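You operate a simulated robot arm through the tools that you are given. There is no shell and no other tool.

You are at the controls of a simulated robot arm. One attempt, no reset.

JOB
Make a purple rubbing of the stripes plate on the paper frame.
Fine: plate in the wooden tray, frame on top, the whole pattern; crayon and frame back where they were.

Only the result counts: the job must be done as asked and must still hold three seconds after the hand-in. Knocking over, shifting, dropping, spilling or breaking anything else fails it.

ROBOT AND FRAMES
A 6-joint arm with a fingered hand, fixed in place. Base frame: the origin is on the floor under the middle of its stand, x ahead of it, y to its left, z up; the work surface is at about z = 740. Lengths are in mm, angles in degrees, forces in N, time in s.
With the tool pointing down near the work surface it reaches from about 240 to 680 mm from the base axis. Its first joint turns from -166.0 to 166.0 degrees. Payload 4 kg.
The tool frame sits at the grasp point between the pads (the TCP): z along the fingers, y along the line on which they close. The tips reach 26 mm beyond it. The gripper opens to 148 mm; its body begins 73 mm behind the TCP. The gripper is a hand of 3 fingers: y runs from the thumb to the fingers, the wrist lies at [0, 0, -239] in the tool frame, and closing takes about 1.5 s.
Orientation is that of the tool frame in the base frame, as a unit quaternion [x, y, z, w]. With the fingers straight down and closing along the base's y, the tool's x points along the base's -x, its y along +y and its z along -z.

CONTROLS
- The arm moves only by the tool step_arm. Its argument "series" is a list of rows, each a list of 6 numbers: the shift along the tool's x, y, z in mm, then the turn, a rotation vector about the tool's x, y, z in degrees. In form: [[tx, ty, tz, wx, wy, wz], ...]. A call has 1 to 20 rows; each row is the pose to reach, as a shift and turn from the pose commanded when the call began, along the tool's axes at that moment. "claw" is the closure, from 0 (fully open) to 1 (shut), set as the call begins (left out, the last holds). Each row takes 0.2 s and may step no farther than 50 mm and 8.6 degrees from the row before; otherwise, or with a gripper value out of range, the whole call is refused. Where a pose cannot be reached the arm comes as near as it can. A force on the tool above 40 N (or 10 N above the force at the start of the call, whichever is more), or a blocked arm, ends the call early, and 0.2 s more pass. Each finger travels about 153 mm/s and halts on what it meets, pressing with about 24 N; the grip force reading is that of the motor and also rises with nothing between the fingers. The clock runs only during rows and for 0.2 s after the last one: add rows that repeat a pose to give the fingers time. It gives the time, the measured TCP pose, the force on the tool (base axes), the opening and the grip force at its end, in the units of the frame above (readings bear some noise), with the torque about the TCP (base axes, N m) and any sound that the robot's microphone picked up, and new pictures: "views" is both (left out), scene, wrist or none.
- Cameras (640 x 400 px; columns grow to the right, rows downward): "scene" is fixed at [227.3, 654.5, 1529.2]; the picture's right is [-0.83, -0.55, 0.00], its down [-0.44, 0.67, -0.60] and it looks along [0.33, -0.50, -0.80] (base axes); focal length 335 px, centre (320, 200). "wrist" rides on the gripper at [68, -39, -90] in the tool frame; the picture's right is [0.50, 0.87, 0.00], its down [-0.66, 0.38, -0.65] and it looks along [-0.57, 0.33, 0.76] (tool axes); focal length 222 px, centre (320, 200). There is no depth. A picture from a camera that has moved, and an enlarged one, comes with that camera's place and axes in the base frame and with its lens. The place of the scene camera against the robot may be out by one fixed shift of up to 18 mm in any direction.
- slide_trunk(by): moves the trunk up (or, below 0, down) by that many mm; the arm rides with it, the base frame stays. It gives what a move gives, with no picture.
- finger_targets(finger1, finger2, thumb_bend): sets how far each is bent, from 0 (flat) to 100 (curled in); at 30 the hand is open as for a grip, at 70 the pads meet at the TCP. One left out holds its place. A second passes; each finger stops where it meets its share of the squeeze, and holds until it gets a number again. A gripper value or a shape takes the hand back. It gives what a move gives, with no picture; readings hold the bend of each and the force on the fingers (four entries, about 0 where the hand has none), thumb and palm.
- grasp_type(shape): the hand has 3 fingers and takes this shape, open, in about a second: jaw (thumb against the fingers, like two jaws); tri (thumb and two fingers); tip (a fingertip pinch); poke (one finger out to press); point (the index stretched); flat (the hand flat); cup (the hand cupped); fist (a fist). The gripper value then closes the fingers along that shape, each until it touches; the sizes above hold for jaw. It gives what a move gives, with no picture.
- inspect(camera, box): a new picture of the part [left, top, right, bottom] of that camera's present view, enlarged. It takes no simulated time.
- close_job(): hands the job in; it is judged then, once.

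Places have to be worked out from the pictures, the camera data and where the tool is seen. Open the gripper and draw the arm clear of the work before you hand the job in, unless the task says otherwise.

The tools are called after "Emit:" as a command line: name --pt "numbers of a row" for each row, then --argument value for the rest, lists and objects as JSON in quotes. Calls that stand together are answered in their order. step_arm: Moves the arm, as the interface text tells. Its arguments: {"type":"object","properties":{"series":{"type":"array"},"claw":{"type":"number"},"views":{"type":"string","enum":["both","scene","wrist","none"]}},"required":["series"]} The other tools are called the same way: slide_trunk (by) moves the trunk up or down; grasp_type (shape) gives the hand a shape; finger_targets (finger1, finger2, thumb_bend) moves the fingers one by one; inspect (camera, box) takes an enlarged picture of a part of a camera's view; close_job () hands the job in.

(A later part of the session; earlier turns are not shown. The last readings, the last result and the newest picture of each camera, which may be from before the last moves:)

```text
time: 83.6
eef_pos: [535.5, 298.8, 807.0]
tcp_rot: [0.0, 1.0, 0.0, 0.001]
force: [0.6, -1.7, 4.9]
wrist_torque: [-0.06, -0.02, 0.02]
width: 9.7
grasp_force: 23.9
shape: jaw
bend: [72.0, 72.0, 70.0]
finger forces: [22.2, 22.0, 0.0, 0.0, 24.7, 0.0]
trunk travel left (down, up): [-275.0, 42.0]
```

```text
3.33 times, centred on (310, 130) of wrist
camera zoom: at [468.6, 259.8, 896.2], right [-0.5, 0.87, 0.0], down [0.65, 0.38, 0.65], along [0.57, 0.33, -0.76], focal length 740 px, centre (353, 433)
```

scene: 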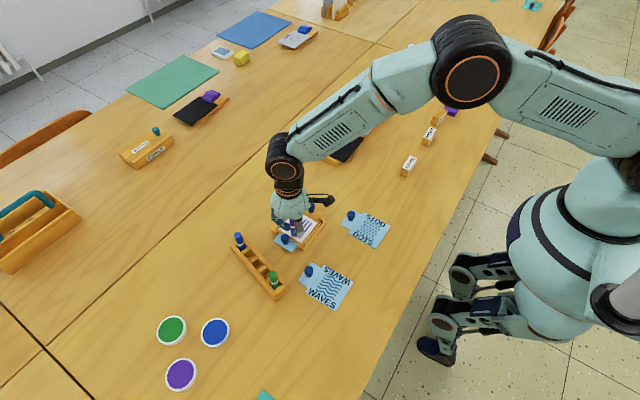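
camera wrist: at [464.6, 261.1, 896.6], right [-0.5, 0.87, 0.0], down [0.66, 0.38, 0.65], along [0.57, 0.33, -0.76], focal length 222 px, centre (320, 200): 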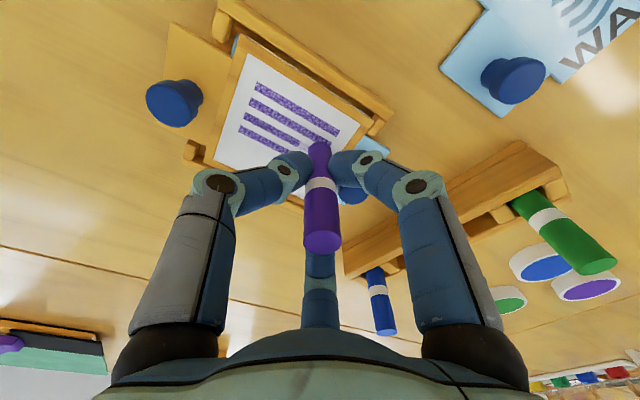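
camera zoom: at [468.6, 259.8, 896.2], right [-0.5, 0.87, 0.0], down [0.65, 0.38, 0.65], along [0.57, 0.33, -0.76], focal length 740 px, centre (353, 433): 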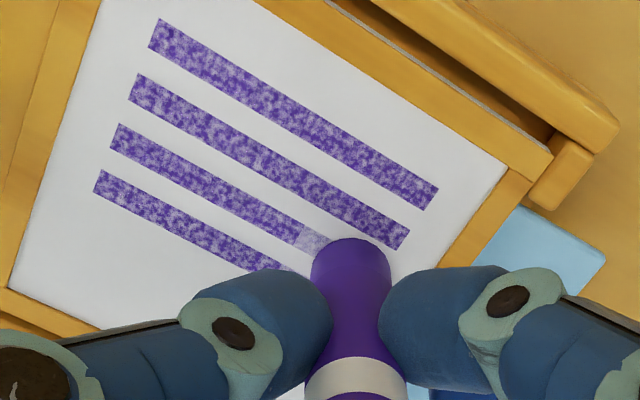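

End force was about 5 N, good. Now lines at x≈549 and x≈557 with the same depth profile.

Emit:
step_arm --pt "0 0 -4.5 0 0 0" --pt "-6 -26 -4.5 0 0 0" --pt "-12 -52.5 -4.5 0 0 0" --pt "-12 -52.5 -1 0 0 0" --pt "-12 -52.5 -0.4 0 0 0" --pt "-12 -42 -0.4 0 0 0" --pt "-12 -31.5 -0.4 0 0 0" --pt "-12 -21 -0.3 0 0 0" --pt "-12 -10.5 -0.1 0 0 0" --pt "-12 0 0 0 0 0" --pt "-12 0 -4.5 0 0 0" --pt "-16 -26 -4.5 0 0 0" --pt "-20 -52.5 -4.5 0 0 0" --pt "-20 -52.5 -1 0 0 0" --pt "-20 -52.5 -0.4 0 0 0" --pt "-20 -42 -0.4 0 0 0" --pt "-20 -31.5 -0.4 0 0 0" --pt "-20 -21 -0.3 0 0 0" --pt "-20 -10.5 -0.1 0 0 0" --pt "-20 0 0 0 0 0"

Emit:
inspect --camera "wrist" --box '[220, 50, 380, 200]'

Emit:
inspect --camera "scene" --box '[265, 190, 340, 255]'

```text
time: 87.8
eef_pos: [555.9, 299.8, 806.0]
tcp_rot: [-0.001, 1.0, 0.0, 0.0]
force: [0.8, -2.1, 4.8]
wrist_torque: [-0.07, -0.01, 0.02]
width: 9.5
grasp_force: 23.7
shape: jaw
bend: [72.0, 72.0, 70.0]
finger forces: [22.2, 22.3, 0.0, 0.1, 24.9, 0.0]
trunk travel left (down, up): [-275.0, 42.0]
camera wrist: at [488.0, 260.6, 896.1], right [-0.5, 0.87, 0.0], down [0.65, 0.38, 0.65], along [0.57, 0.33, -0.76], focal length 222 px, centre (320, 200)
```

scene: 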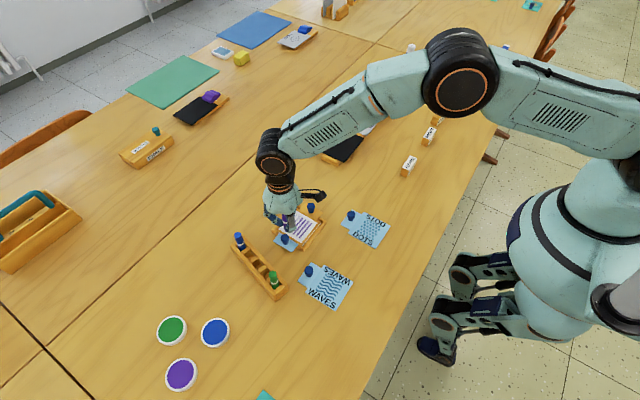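
wrist: 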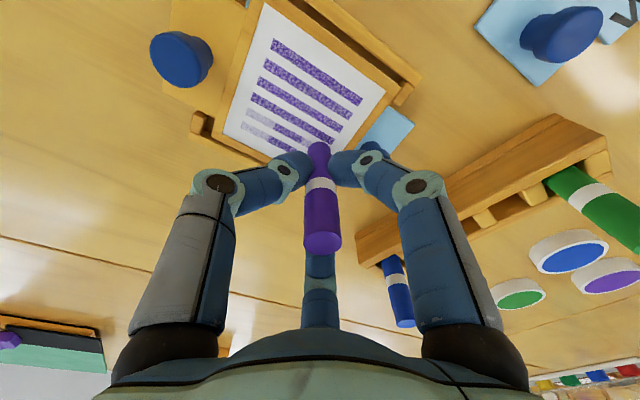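

```text
2.67 times, centred on (300, 125) of wrist
camera zoom: at [488.0, 260.6, 896.1], right [-0.5, 0.87, 0.0], down [0.65, 0.38, 0.65], along [0.57, 0.33, -0.76], focal length 592 px, centre (373, 400)
```

zoom: 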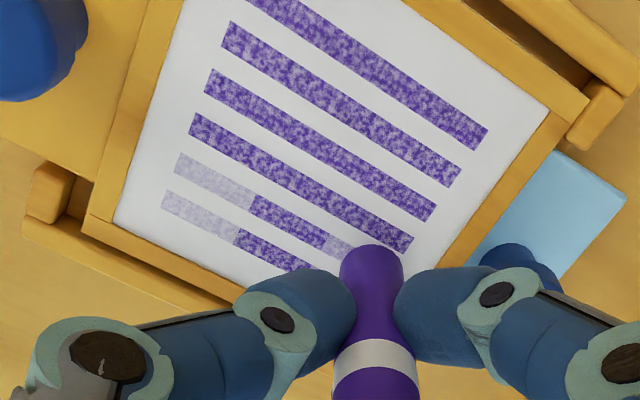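

```text
6.15 times, centred on (302, 222) of scene
camera zoom: at [227.3, 654.5, 1529.2], right [-0.83, -0.55, 0.0], down [-0.44, 0.67, -0.6], along [0.33, -0.5, -0.8], focal length 2060 px, centre (428, 62)
```

zoom: 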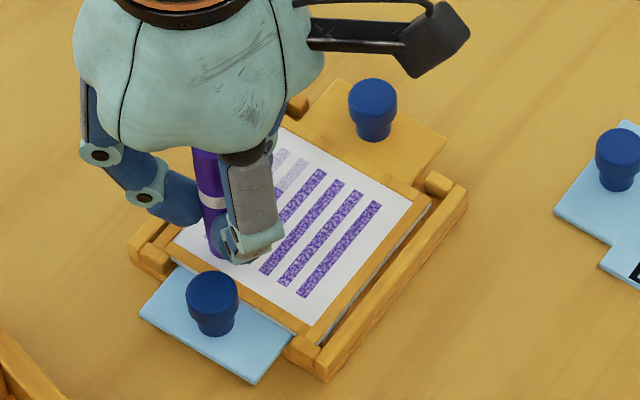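

Stripes 1–4 are complete; 5 and 6 are light at their −y third. I return to the start of those (x≈557), press and read the force before stroking.

Emit:
step_arm --pt "0 0 -4.5 0 0 0" --pt "0 -26 -4.5 0 0 0" --pt "-1 -53 -4.5 0 0 0" --pt "-1 -53 -1 0 0 0" --pt "-1 -53 -0.1 0 0 0" --pt "-1 -53 -0.1 0 0 0" --views "none"

```text
time: 89.2
eef_pos: [559.4, 244.8, 806.5]
tcp_rot: [0.001, 1.0, 0.0, 0.0]
force: [0.1, -0.3, -0.4]
wrist_torque: [0.0, -0.04, 0.0]
width: 9.6
grasp_force: 24.0
shape: jaw
bend: [72.0, 72.0, 70.0]
finger forces: [22.2, 22.3, 0.0, 0.0, 23.1, 0.1]
trunk travel left (down, up): [-275.0, 42.0]
```

No contact yet there; I press down in 0.5 mm steps.

Emit:
step_arm --pt "0 1 0.5 0 0 0" --pt "0 1 0.5 0 0 0" --views "none"

Emit:
step_arm --pt "0 0 0.4 0 0 0" --pt "0 0 0.4 0 0 0" --views "none"

```text
time: 89.8
eef_pos: [558.5, 247.3, 806.9]
tcp_rot: [0.0, 1.0, 0.0, 0.001]
force: [0.6, -1.6, 2.6]
wrist_torque: [-0.05, 0.0, 0.02]
width: 9.7
grasp_force: 24.0
shape: jaw
bend: [72.0, 72.0, 70.0]
finger forces: [22.2, 22.2, 0.0, 0.1, 24.0, 0.0]
trunk travel left (down, up): [-275.0, 42.0]
```

```text
time: 90.4
eef_pos: [557.7, 246.9, 807.7]
tcp_rot: [0.0, 1.0, 0.0, 0.001]
force: [1.0, -0.8, 5.9]
wrist_torque: [-0.03, -0.02, 0.0]
width: 9.7
grasp_force: 23.9
shape: jaw
bend: [72.0, 72.0, 70.0]
finger forces: [22.6, 23.0, 0.0, 0.0, 24.5, 0.1]
trunk travel left (down, up): [-275.0, 42.0]
```

5.9 N at the start point. I stroke +y in two parts, easing the depth along the way, and read the force midway.

Emit:
step_arm --pt "0 9 -0.15 0 0 0" --pt "0 18 -0.25 0 0 0" --pt "0 27 -0.4 0 0 0" --views "none"

Emit:
step_arm --pt "0 9 -0.05 0 0 0" --pt "0 18 -0.1 0 0 0" --pt "0 26 -0.1 0 0 0"

Emit:
inspect --camera "wrist" --box '[220, 50, 380, 200]'

```text
time: 91.2
eef_pos: [558.8, 275.3, 807.0]
tcp_rot: [0.0, 1.0, -0.001, 0.001]
force: [0.5, -4.6, 9.6]
wrist_torque: [-0.18, 0.05, 0.0]
width: 9.9
grasp_force: 23.9
shape: jaw
bend: [72.0, 72.0, 70.0]
finger forces: [22.7, 22.6, 0.0, 0.1, 28.3, 0.0]
trunk travel left (down, up): [-275.0, 42.0]
```

```text
time: 92.0
eef_pos: [556.6, 299.9, 805.7]
tcp_rot: [0.001, 1.0, 0.0, 0.001]
force: [0.9, -5.0, 9.1]
wrist_torque: [-0.21, -0.03, -0.01]
width: 9.9
grasp_force: 24.6
shape: jaw
bend: [72.0, 72.0, 70.0]
finger forces: [22.3, 23.0, 0.1, 0.0, 28.4, 0.0]
trunk travel left (down, up): [-275.0, 42.0]
camera wrist: at [489.3, 260.6, 895.8], right [-0.5, 0.87, 0.0], down [0.65, 0.38, 0.65], along [0.57, 0.33, -0.76], focal length 222 px, centre (320, 200)
```

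scene: 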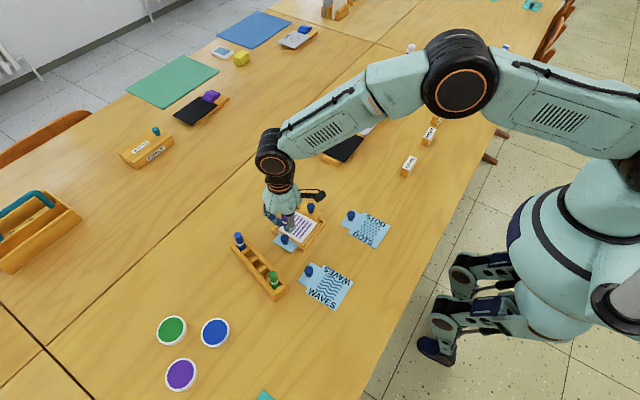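
wrist: 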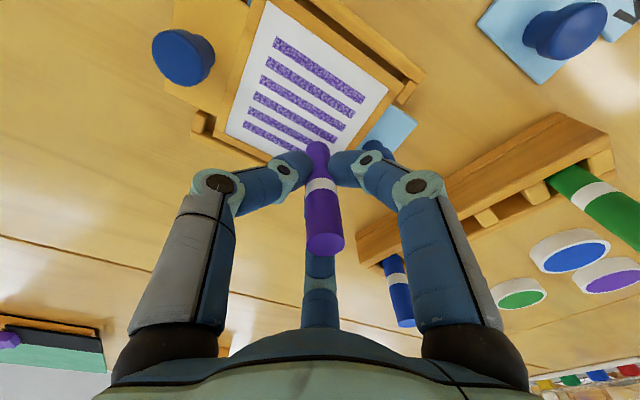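

```text
2.67 times, centred on (300, 125) of wrist
camera zoom: at [489.3, 260.6, 895.8], right [-0.5, 0.87, 0.0], down [0.65, 0.38, 0.65], along [0.57, 0.33, -0.76], focal length 592 px, centre (373, 400)
```

zoom: 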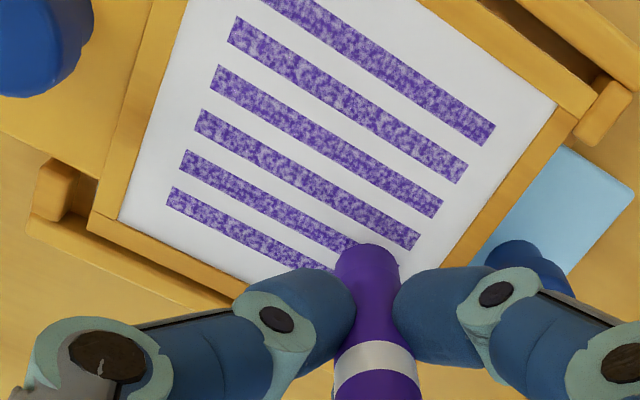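

All six stripes now look filled. I lift the crayon clear and inspect the whole rubbing.

Emit:
step_arm --pt "0 0 -5 0 0 0" --pt "0 0 -25 0 0 0" --pt "0 0 -50 0 0 0" --pt "0 0 -76 0 0 0" --pt "0 0 -76 0 0 0" --pt "0 0 -76 0 0 0"

Emit:
inspect --camera "scene" --box '[275, 195, 335, 250]'

Emit:
inspect --camera "wrist" --box '[200, 20, 400, 200]'

```text
time: 93.4
eef_pos: [558.0, 300.3, 882.8]
tcp_rot: [0.0, 1.0, 0.0, 0.001]
force: [-0.1, -1.0, 0.1]
wrist_torque: [0.02, -0.02, 0.01]
width: 9.8
grasp_force: 23.8
shape: jaw
bend: [72.0, 72.0, 70.0]
finger forces: [23.0, 23.1, 0.0, 0.0, 23.9, 0.0]
trunk travel left (down, up): [-275.0, 42.0]
camera wrist: at [490.2, 260.8, 972.8], right [-0.5, 0.87, 0.0], down [0.65, 0.38, 0.65], along [0.57, 0.33, -0.76], focal length 222 px, centre (320, 200)
```

scene: 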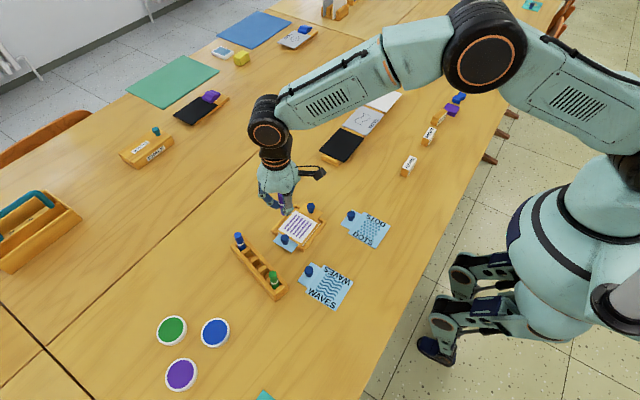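
wrist: 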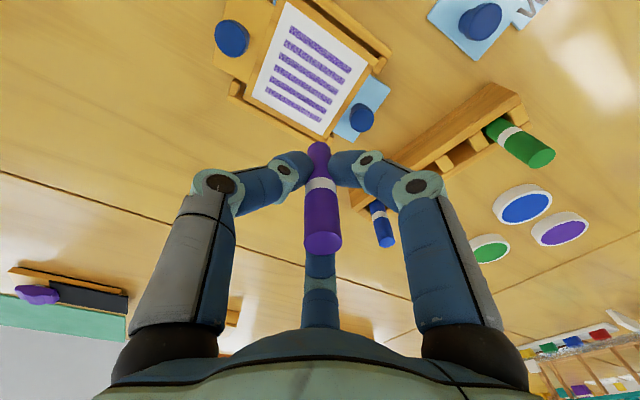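

```text
7.27 times, centred on (305, 222) of scene
camera zoom: at [227.3, 654.5, 1529.2], right [-0.83, -0.55, 0.0], down [-0.44, 0.67, -0.6], along [0.33, -0.5, -0.8], focal length 2434 px, centre (429, 36)
```

zoom: 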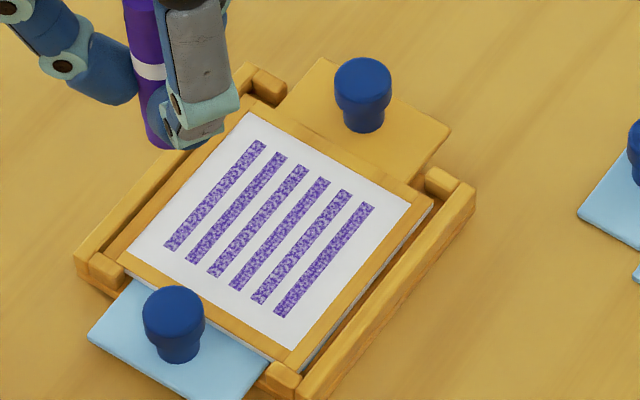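

```text
2.22 times, centred on (300, 110) of wrist
camera zoom: at [490.2, 260.8, 972.8], right [-0.5, 0.87, 0.0], down [0.65, 0.38, 0.65], along [0.57, 0.33, -0.76], focal length 494 px, centre (364, 400)
```

zoom: 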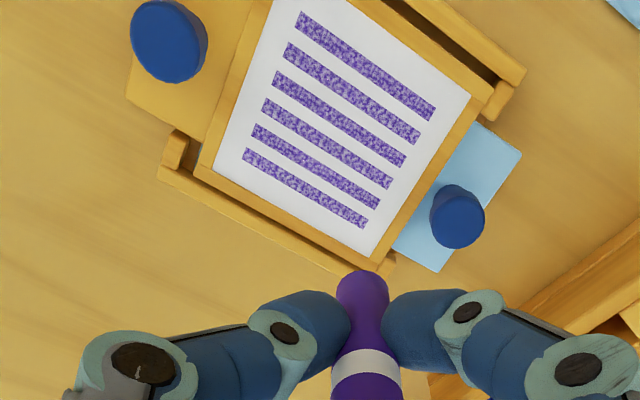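

The six stripes look complete. I zoom in once more to check uniformity before putting the crayon away.

Emit:
inspect --camera "wrist" --box '[260, 20, 350, 130]'

Emit:
inspect --camera "scene" --box '[287, 208, 317, 240]'

Emit:
inspect --camera "wrist" --box '[260, 100, 380, 260]'

```text
3.64 times, centred on (305, 75) of wrist
camera zoom: at [490.2, 260.8, 972.8], right [-0.5, 0.87, 0.0], down [0.65, 0.38, 0.65], along [0.57, 0.33, -0.76], focal length 808 px, centre (374, 654)
```

zoom: 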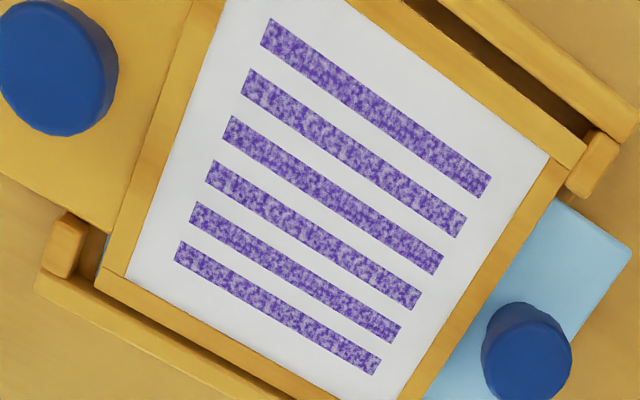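

```text
12.50 times, centred on (302, 224) of scene
camera zoom: at [227.3, 654.5, 1529.2], right [-0.83, -0.55, 0.0], down [-0.44, 0.67, -0.6], along [0.33, -0.5, -0.8], focal length 4184 px, centre (545, -100)
```

zoom: 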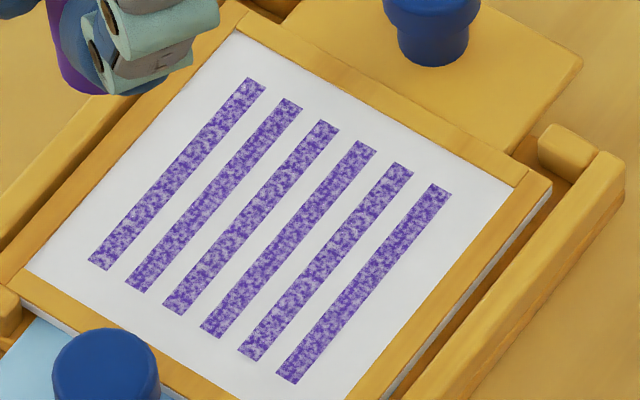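

```text
2.50 times, centred on (320, 180) of wrist
camera zoom: at [490.2, 260.8, 972.8], right [-0.5, 0.87, 0.0], down [0.65, 0.38, 0.65], along [0.57, 0.33, -0.76], focal length 555 px, centre (320, 250)
```

zoom: 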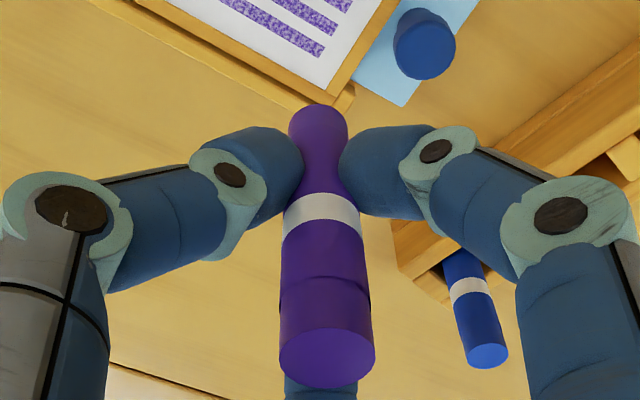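

The rubbing is complete and uniform. Now I carry the crayon back over its slot (548.4, 428.5) at safe height, hand turned to -13° as when it was taken.

Emit:
step_arm --pt "2 26 0 0 0 2.6" --pt "4 52 0 0 0 5.2" --pt "6 77 0 0 0 7.8" --pt "8 103 0 0 0 10.4" --pt "9.8 128.3 0 0 0 13" --pt "9.8 128.3 0 0 0 13" --pt "9.8 128.3 0 0 0 13" --pt "9.8 128.3 0 0 0 13"

Emit:
inspect --camera "wrist" --box '[240, 60, 400, 200]'

Emit:
inspect --camera "scene" --box '[220, 215, 310, 305]'

```text
time: 95.2
eef_pos: [548.9, 429.3, 881.2]
tcp_rot: [0.114, 0.994, 0.0, -0.001]
force: [-0.1, -0.2, -1.1]
wrist_torque: [0.04, -0.01, 0.04]
width: 9.7
grasp_force: 23.5
shape: jaw
bend: [72.0, 72.0, 70.0]
finger forces: [22.8, 23.0, 0.1, 0.0, 23.6, 0.0]
trunk travel left (down, up): [-275.0, 42.0]
camera wrist: at [474.2, 406.0, 970.6], right [-0.29, 0.96, 0.0], down [0.72, 0.22, 0.65], along [0.63, 0.19, -0.76], focal length 222 px, centre (320, 200)
```

scene: 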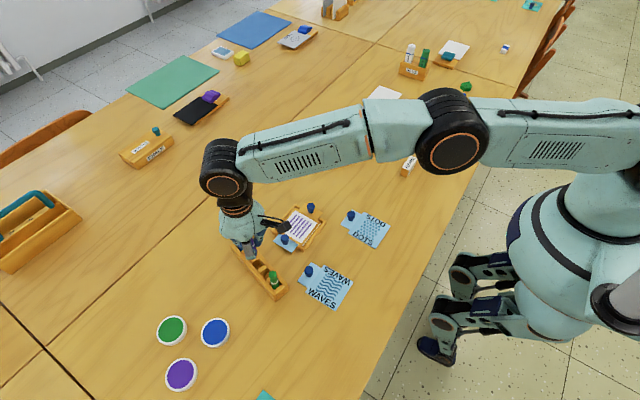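
wrist: 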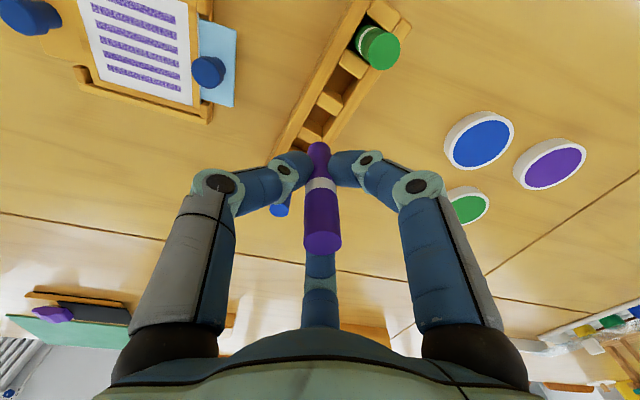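

```text
2.86 times, centred on (320, 130) of wrist
camera zoom: at [474.2, 406.0, 970.6], right [-0.29, 0.96, 0.0], down [0.72, 0.22, 0.65], along [0.63, 0.19, -0.76], focal length 635 px, centre (320, 400)
```

zoom: 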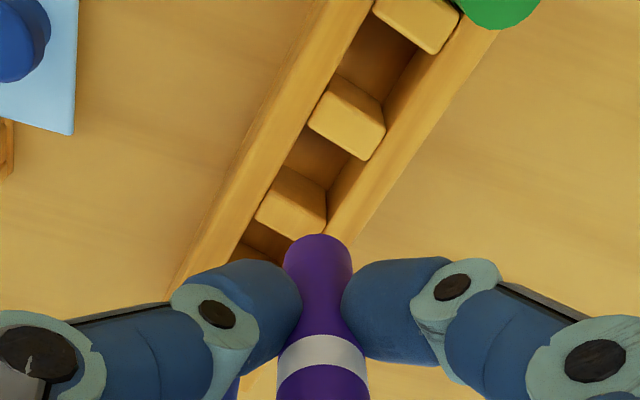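

```text
4.44 times, centred on (265, 260) of scene
camera zoom: at [227.3, 654.5, 1529.2], right [-0.83, -0.55, 0.0], down [-0.44, 0.67, -0.6], along [0.33, -0.5, -0.8], focal length 1488 px, centre (564, -67)
```

zoom: 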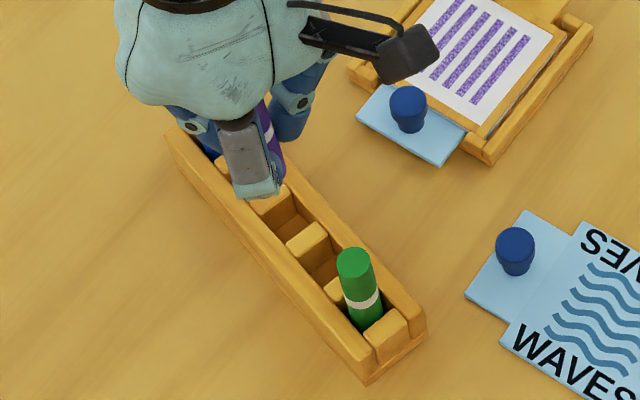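

The slot between the two blocks lines up with the crayon (within ~1 mm). I lower it to just above the holder and look again.

Emit:
step_arm --pt "0 0 15 0 0 0" --pt "0 0 30 0 0 0" --pt "0 0 41 0 0 0" --pt "0 0 41 0 0 0" --pt "0 0 41 0 0 0"

Emit:
inspect --camera "wrist" --box '[240, 60, 400, 200]'

Emit:
inspect --camera "scene" --box '[225, 225, 295, 300]'

```text
time: 96.4
eef_pos: [548.8, 429.7, 840.2]
tcp_rot: [0.113, 0.994, 0.0, -0.001]
force: [0.2, -0.5, -0.1]
wrist_torque: [0.03, 0.0, -0.01]
width: 9.8
grasp_force: 23.9
shape: jaw
bend: [72.0, 72.0, 70.0]
finger forces: [22.9, 23.1, 0.0, 0.0, 23.7, 0.0]
trunk travel left (down, up): [-275.0, 42.0]
camera wrist: at [473.0, 406.0, 930.5], right [-0.29, 0.96, 0.0], down [0.72, 0.22, 0.65], along [0.63, 0.19, -0.76], focal length 222 px, centre (320, 200)
```

scene: 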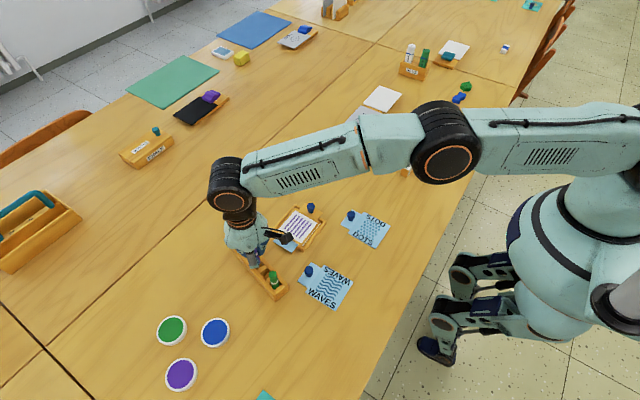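
wrist: 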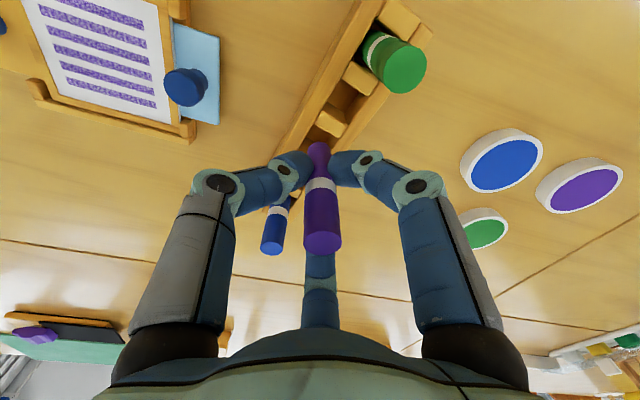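

```text
2.86 times, centred on (320, 130) of wrist
camera zoom: at [473.0, 406.0, 930.5], right [-0.29, 0.96, 0.0], down [0.72, 0.22, 0.65], along [0.63, 0.19, -0.76], focal length 635 px, centre (320, 400)
```

zoom: 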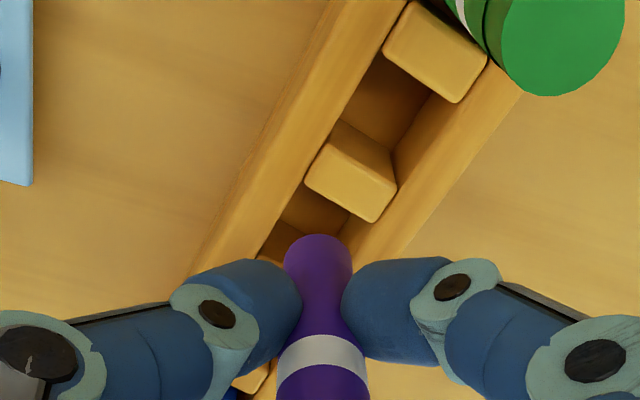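

```text
5.33 times, centred on (260, 262) of scene
camera zoom: at [227.3, 654.5, 1529.2], right [-0.83, -0.55, 0.0], down [-0.44, 0.67, -0.6], along [0.33, -0.5, -0.8], focal length 1785 px, centre (640, -133)
```

zoom: 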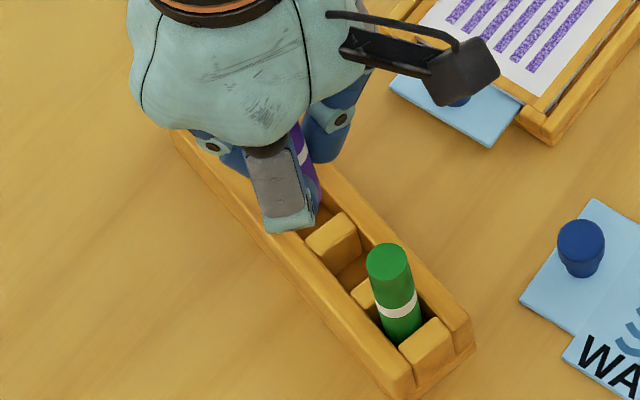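

Aligned. I nudge +0.6 mm in x and start inserting, checking the force.

Emit:
step_arm --pt "-0.6 0 4 0 0 0" --pt "-0.6 0 9 0 0 0" --pt "-0.6 0 14 0 0 0" --pt "-0.6 0 19 0 0 0" --pt "-0.6 0 19 0 0 0"

Emit:
inspect --camera "wrist" --box '[240, 60, 400, 200]'

Emit:
inspect --camera "scene" --box '[225, 225, 295, 300]'

```text
time: 97.6
eef_pos: [549.2, 429.0, 822.0]
tcp_rot: [0.113, 0.994, 0.0, 0.0]
force: [-0.1, -0.9, 0.5]
wrist_torque: [0.01, -0.03, 0.04]
width: 9.7
grasp_force: 24.4
shape: jaw
bend: [72.0, 72.0, 70.0]
finger forces: [22.7, 22.9, 0.0, 0.1, 23.7, 0.0]
trunk travel left (down, up): [-275.0, 42.0]
camera wrist: at [474.3, 405.8, 911.8], right [-0.29, 0.96, 0.0], down [0.72, 0.22, 0.65], along [0.63, 0.19, -0.76], focal length 222 px, centre (320, 200)
```

scene: 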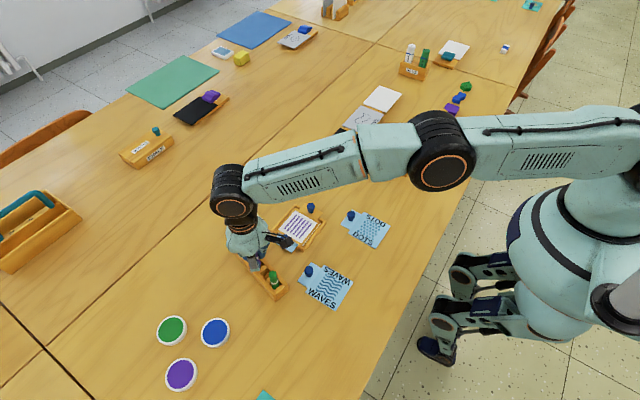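
wrist: 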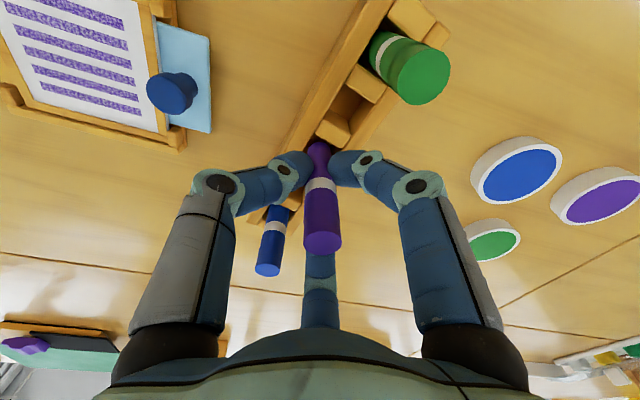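

```text
2.86 times, centred on (320, 130) of wrist
camera zoom: at [474.3, 405.8, 911.8], right [-0.29, 0.96, 0.0], down [0.72, 0.22, 0.65], along [0.63, 0.19, -0.76], focal length 635 px, centre (320, 400)
```

zoom: 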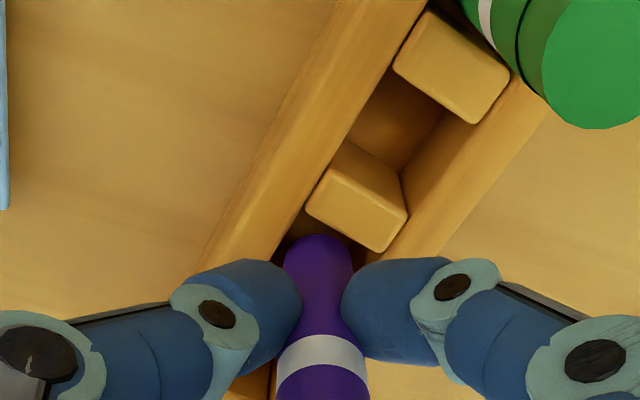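

```text
5.33 times, centred on (260, 262) of scene
camera zoom: at [227.3, 654.5, 1529.2], right [-0.83, -0.55, 0.0], down [-0.44, 0.67, -0.6], along [0.33, -0.5, -0.8], focal length 1785 px, centre (640, -133)
```

zoom: 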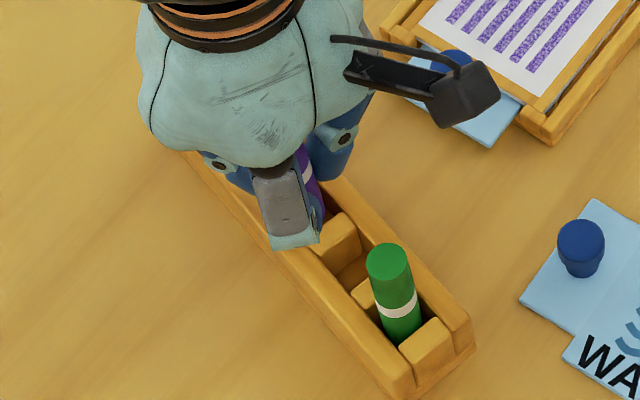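

Entering freely (no force). I continue down in steps.

Emit:
step_arm --pt "0 0 5 0 0 0" --pt "0 0 10 0 0 0" --pt "0 0 14 0 0 0" --pt "0 0 14 0 0 0" --views "none"

Emit:
step_arm --pt "0 0 2 0 0 0" --pt "0 0 3.5 0 0 0" --pt "0 0 3.5 0 0 0" --views "none"

Emit:
inspect --camera "wrist" --box '[220, 60, 420, 220]'

```text
time: 98.6
eef_pos: [548.7, 428.1, 808.5]
tcp_rot: [0.114, 0.993, 0.0, 0.0]
force: [0.6, -0.4, 0.3]
wrist_torque: [0.04, 0.0, 0.0]
width: 9.8
grasp_force: 23.8
shape: jaw
bend: [72.0, 72.0, 70.0]
finger forces: [22.7, 23.1, 0.1, 0.0, 23.7, 0.0]
trunk travel left (down, up): [-275.0, 42.0]
```

```text
time: 99.4
eef_pos: [547.9, 428.2, 804.8]
tcp_rot: [0.113, 0.994, 0.001, 0.001]
force: [-0.2, -0.4, 6.0]
wrist_torque: [-0.09, 0.04, -0.02]
width: 9.9
grasp_force: 24.1
shape: jaw
bend: [72.0, 72.0, 70.0]
finger forces: [23.5, 23.6, 0.0, 0.1, 31.4, 0.1]
trunk travel left (down, up): [-275.0, 42.0]
```

```text
2.50 times, centred on (320, 140) of wrist
camera zoom: at [473.9, 405.5, 894.7], right [-0.29, 0.96, 0.0], down [0.72, 0.22, 0.66], along [0.63, 0.19, -0.76], focal length 555 px, centre (320, 350)
```

zoom: 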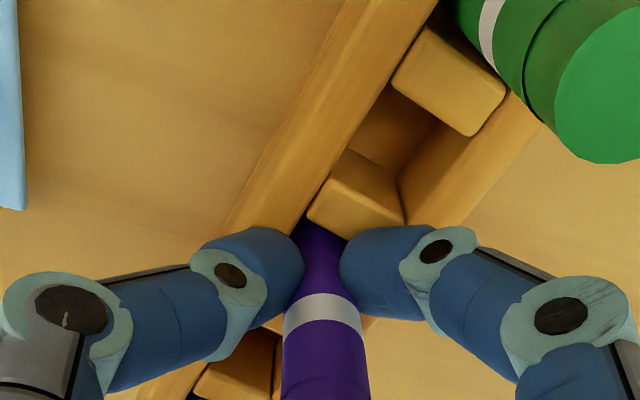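

Contact at 6 N with the crayon essentially down (within ~2 mm of its original depth) and in the same place in the slot as before. I ease off slightly and open the fingers.

Emit:
step_arm --pt "0 0 -0.6 0 0 0" --pt "0 0 -0.6 0 0 0" --views "none"

Emit:
step_arm --pt "0 0 0 0 0 0" --pt "0 0 0 0 0 0" --pt "0 0 0 0 0 0" --pt "0 0 0 0 0 0" --claw 0.85

Emit:
inspect --camera "wrist" --box '[220, 60, 420, 260]'

```text
time: 100.0
eef_pos: [549.8, 428.8, 805.9]
tcp_rot: [0.114, 0.994, 0.0, -0.001]
force: [0.2, 0.4, 4.6]
wrist_torque: [-0.06, -0.02, 0.0]
width: 9.8
grasp_force: 24.0
shape: jaw
bend: [72.0, 72.0, 70.0]
finger forces: [23.3, 23.6, 0.0, 0.0, 29.1, 0.0]
trunk travel left (down, up): [-275.0, 42.0]
```

```text
time: 101.0
eef_pos: [549.3, 429.6, 804.9]
tcp_rot: [0.113, 0.994, 0.0, 0.0]
force: [0.0, 0.3, 2.3]
wrist_torque: [0.01, 0.0, 0.0]
width: 22.3
grasp_force: 0.0
shape: jaw
bend: [75.0, 75.0, 70.0]
finger forces: [0.4, 0.3, 0.0, 0.0, 0.6, 0.0]
trunk travel left (down, up): [-275.0, 42.0]
camera wrist: at [473.9, 405.6, 894.5], right [-0.29, 0.96, 0.0], down [0.72, 0.22, 0.65], along [0.63, 0.19, -0.76], focal length 222 px, centre (320, 200)
```

scene: 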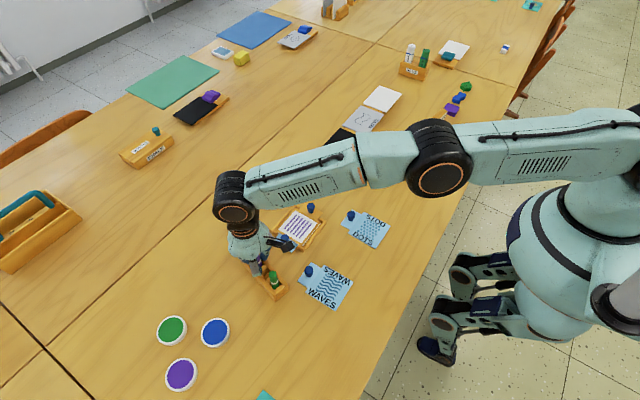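
wrist: 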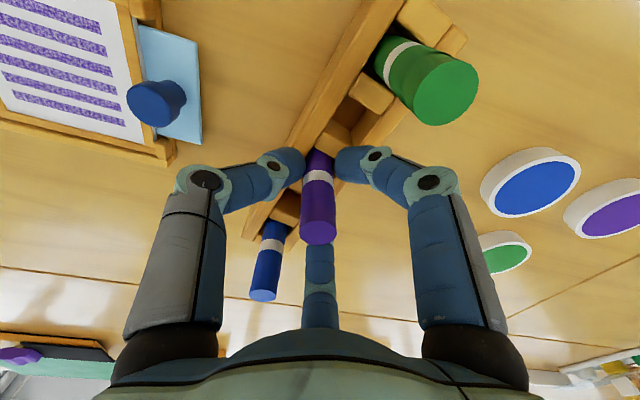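

```text
2.00 times, centred on (320, 160) of wrist
camera zoom: at [473.9, 405.6, 894.5], right [-0.29, 0.96, 0.0], down [0.72, 0.22, 0.65], along [0.63, 0.19, -0.76], focal length 444 px, centre (320, 280)
```

zoom: 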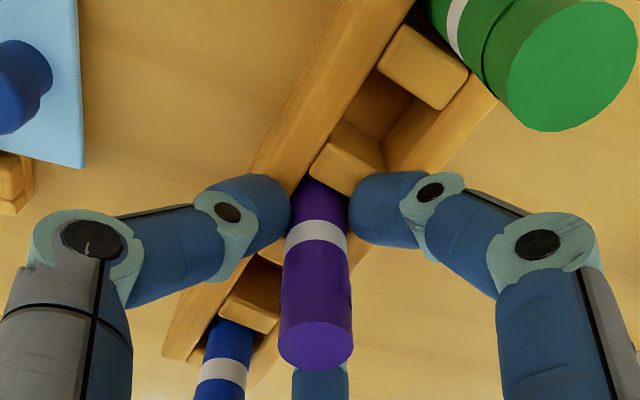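

The fingers have let go (the tips just graze the holder's rails). I lift a few mm, open a little more, then rise clear.

Emit:
step_arm --pt "0 0 -4 0 0 0" --pt "0 0 -4 0 0 0" --pt "0 0 -4 0 0 0" --pt "0 0 -14 0 0 0" --pt "0 0 -30 0 0 0" --pt "0 0 -55 0 0 0" --pt "0 0 -85 0 0 0" --pt "0 0 -85 0 0 0" --pt "0 0 -85 0 0 0" --claw 0.72

Emit:
inspect --camera "wrist" --box '[220, 20, 420, 180]'

Emit:
inspect --camera "scene" --box '[220, 215, 310, 305]'

```text
time: 103.0
eef_pos: [547.3, 428.0, 890.7]
tcp_rot: [0.113, 0.994, 0.001, 0.0]
force: [0.2, 0.0, -0.1]
wrist_torque: [0.03, -0.02, 0.01]
width: 41.0
grasp_force: 0.1
shape: jaw
bend: [76.0, 76.0, 70.0]
finger forces: [0.1, 0.0, 0.0, 0.0, 0.1, 0.1]
trunk travel left (down, up): [-275.0, 42.0]
camera wrist: at [472.5, 404.8, 979.8], right [-0.29, 0.96, 0.0], down [0.72, 0.22, 0.65], along [0.63, 0.19, -0.76], focal length 222 px, centre (320, 200)
```

scene: 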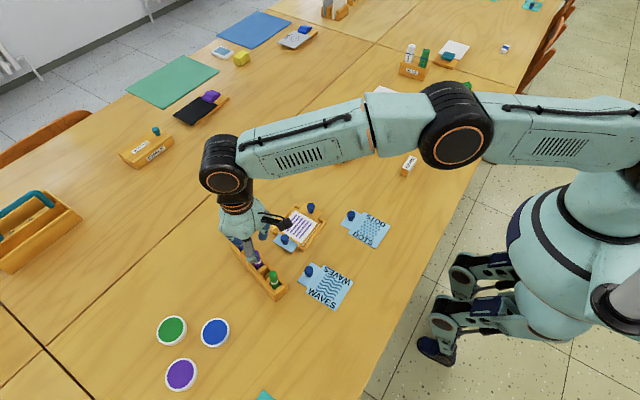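
wrist: 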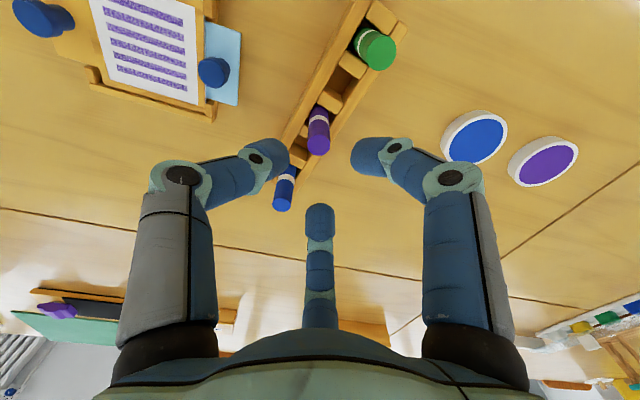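

```text
2.50 times, centred on (320, 100) of wrist
camera zoom: at [472.5, 404.8, 979.8], right [-0.29, 0.96, 0.0], down [0.72, 0.22, 0.65], along [0.63, 0.19, -0.76], focal length 555 px, centre (320, 450)
```

zoom: 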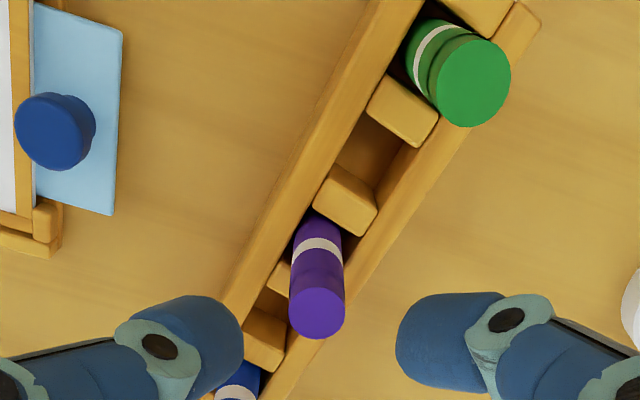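

```text
4.44 times, centred on (265, 260) of scene
camera zoom: at [227.3, 654.5, 1529.2], right [-0.83, -0.55, 0.0], down [-0.44, 0.67, -0.6], along [0.33, -0.5, -0.8], focal length 1488 px, centre (564, -67)
```

zoom: 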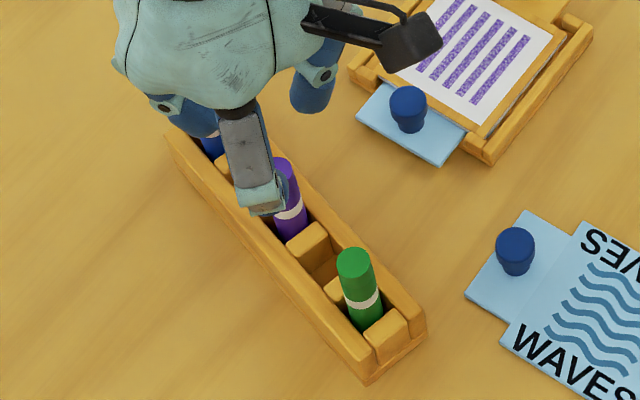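

The crayon stands upright in its slot just as before. Now I move above the frame's knob (about (539, 212)) with the hand back at 0°.

Emit:
step_arm --pt "-8 -42.5 0 0 0 -2.6" --pt "-16 -85 0 0 0 -5.2" --pt "-24.2 -127.4 0 0 0 -7.8" --pt "-32.2 -170 0 0 0 -10.4" --pt "-40.3 -212.4 0 0 0 -13" --pt "-40.3 -212.4 0 0 0 -13" --pt "-40.3 -212.4 0 0 0 -13" --claw 0.72

Emit:
inspect --camera "wrist" --box '[260, 20, 460, 180]'

Emit:
inspect --camera "scene" --box '[265, 190, 340, 255]'

Emit:
inspect --camera "scene" --box '[220, 220, 310, 310]'

```text
time: 104.6
eef_pos: [541.1, 209.7, 890.9]
tcp_rot: [0.0, 1.0, 0.0, 0.0]
force: [0.8, 0.3, -0.4]
wrist_torque: [0.02, 0.05, -0.02]
width: 41.2
grasp_force: 0.1
shape: jaw
bend: [76.0, 76.0, 70.0]
finger forces: [0.0, 0.0, 0.0, 0.0, 0.0, 0.1]
trunk travel left (down, up): [-275.0, 42.0]
camera wrist: at [473.5, 171.6, 979.3], right [-0.5, 0.87, 0.0], down [0.65, 0.38, 0.65], along [0.57, 0.33, -0.76], focal length 222 px, centre (320, 200)
```

scene: 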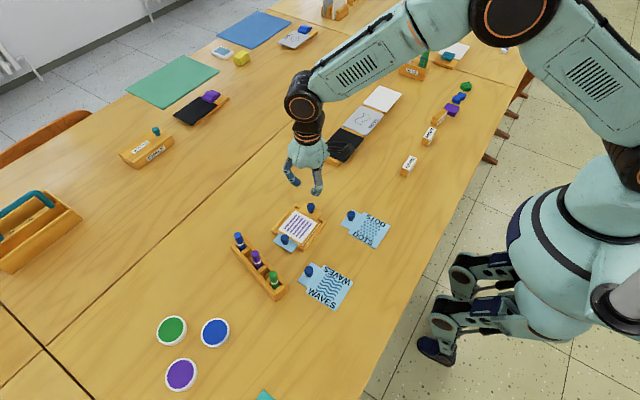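
wrist: 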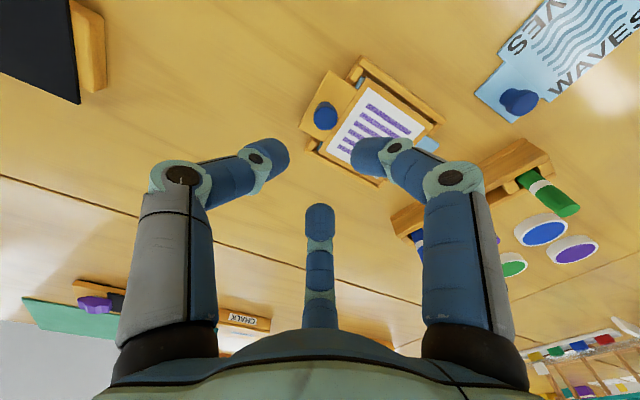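

```text
2.50 times, centred on (360, 100) of wrist
camera zoom: at [473.5, 171.6, 979.3], right [-0.5, 0.87, 0.0], down [0.65, 0.38, 0.65], along [0.57, 0.33, -0.76], focal length 555 px, centre (220, 450)
```

zoom: 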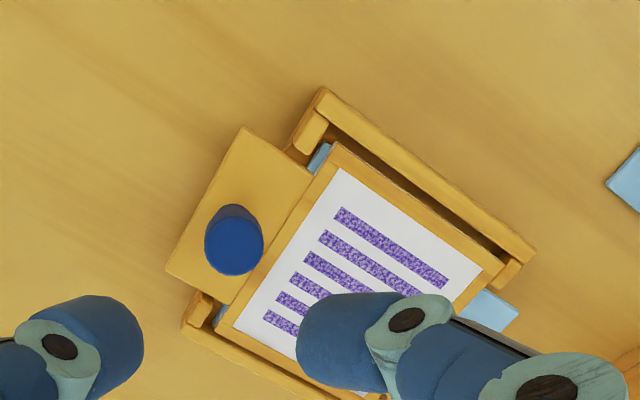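

```text
6.15 times, centred on (302, 222) of scene
camera zoom: at [227.3, 654.5, 1529.2], right [-0.83, -0.55, 0.0], down [-0.44, 0.67, -0.6], along [0.33, -0.5, -0.8], focal length 2060 px, centre (428, 62)
```

zoom: 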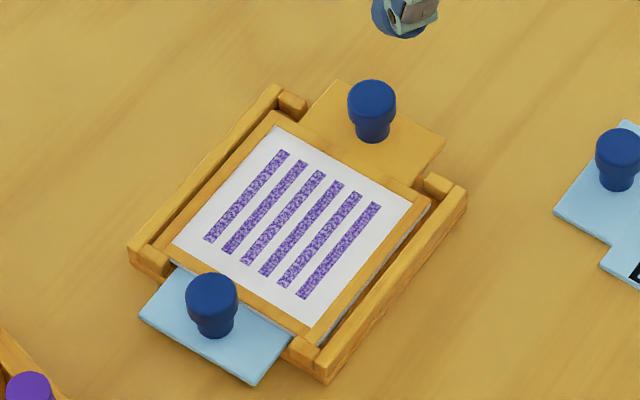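

```text
4.44 times, centred on (265, 265) of scene
camera zoom: at [227.3, 654.5, 1529.2], right [-0.83, -0.55, 0.0], down [-0.44, 0.67, -0.6], along [0.33, -0.5, -0.8], focal length 1488 px, centre (564, -89)
```

zoom: 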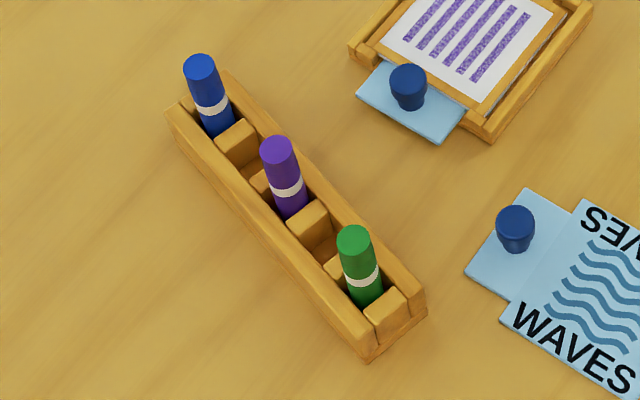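

The crayon is exactly as at the start. The frame's knob is now near (537.6, 214.2); I centre on it and descend to z≈812.

Emit:
step_arm --pt "2 1.6 25 0 0 0" --pt "3.7 3.2 55 0 0 0" --pt "3.7 3.2 79 0 0 0" --pt "3.7 3.2 79 0 0 0" --pt "3.7 3.2 79 0 0 0" --claw 0.72

Emit:
inspect --camera "wrist" --box '[220, 100, 420, 240]'

```text
time: 105.8
eef_pos: [537.7, 214.7, 810.2]
tcp_rot: [0.0, 1.0, 0.0, -0.001]
force: [-0.2, 0.2, 1.2]
wrist_torque: [0.04, 0.01, -0.01]
width: 40.9
grasp_force: 0.1
shape: jaw
bend: [76.0, 76.0, 70.0]
finger forces: [0.0, 0.0, 0.0, 0.1, 0.1, 0.0]
trunk travel left (down, up): [-275.0, 42.0]
camera wrist: at [469.8, 175.5, 900.4], right [-0.5, 0.87, 0.0], down [0.66, 0.38, 0.65], along [0.57, 0.33, -0.76], focal length 222 px, centre (320, 200)
```

scene: 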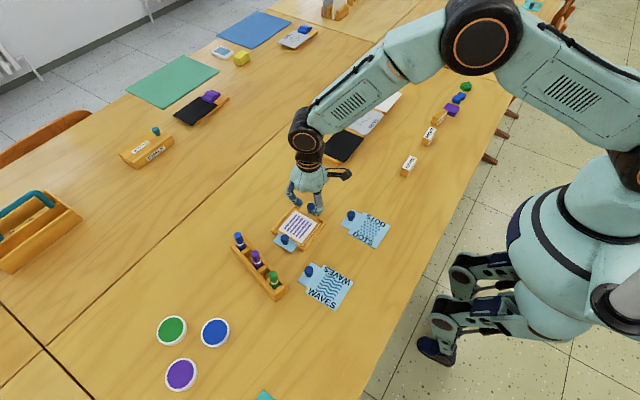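
wrist: 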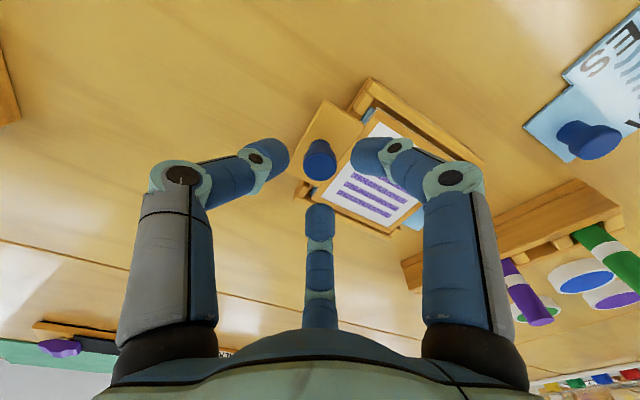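

```text
2.86 times, centred on (320, 170) of wrist
camera zoom: at [469.8, 175.5, 900.4], right [-0.5, 0.87, 0.0], down [0.66, 0.38, 0.65], along [0.57, 0.33, -0.76], focal length 635 px, centre (320, 286)
```

zoom: 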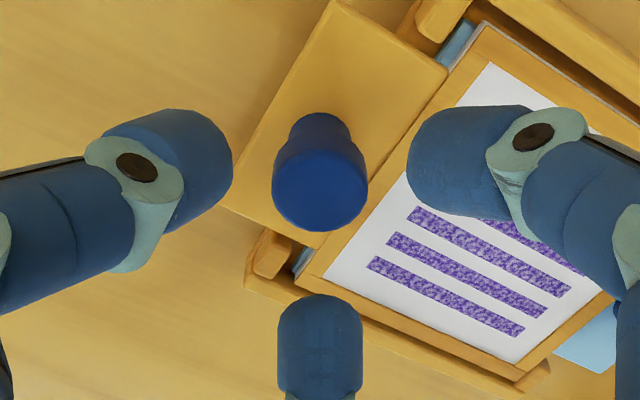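

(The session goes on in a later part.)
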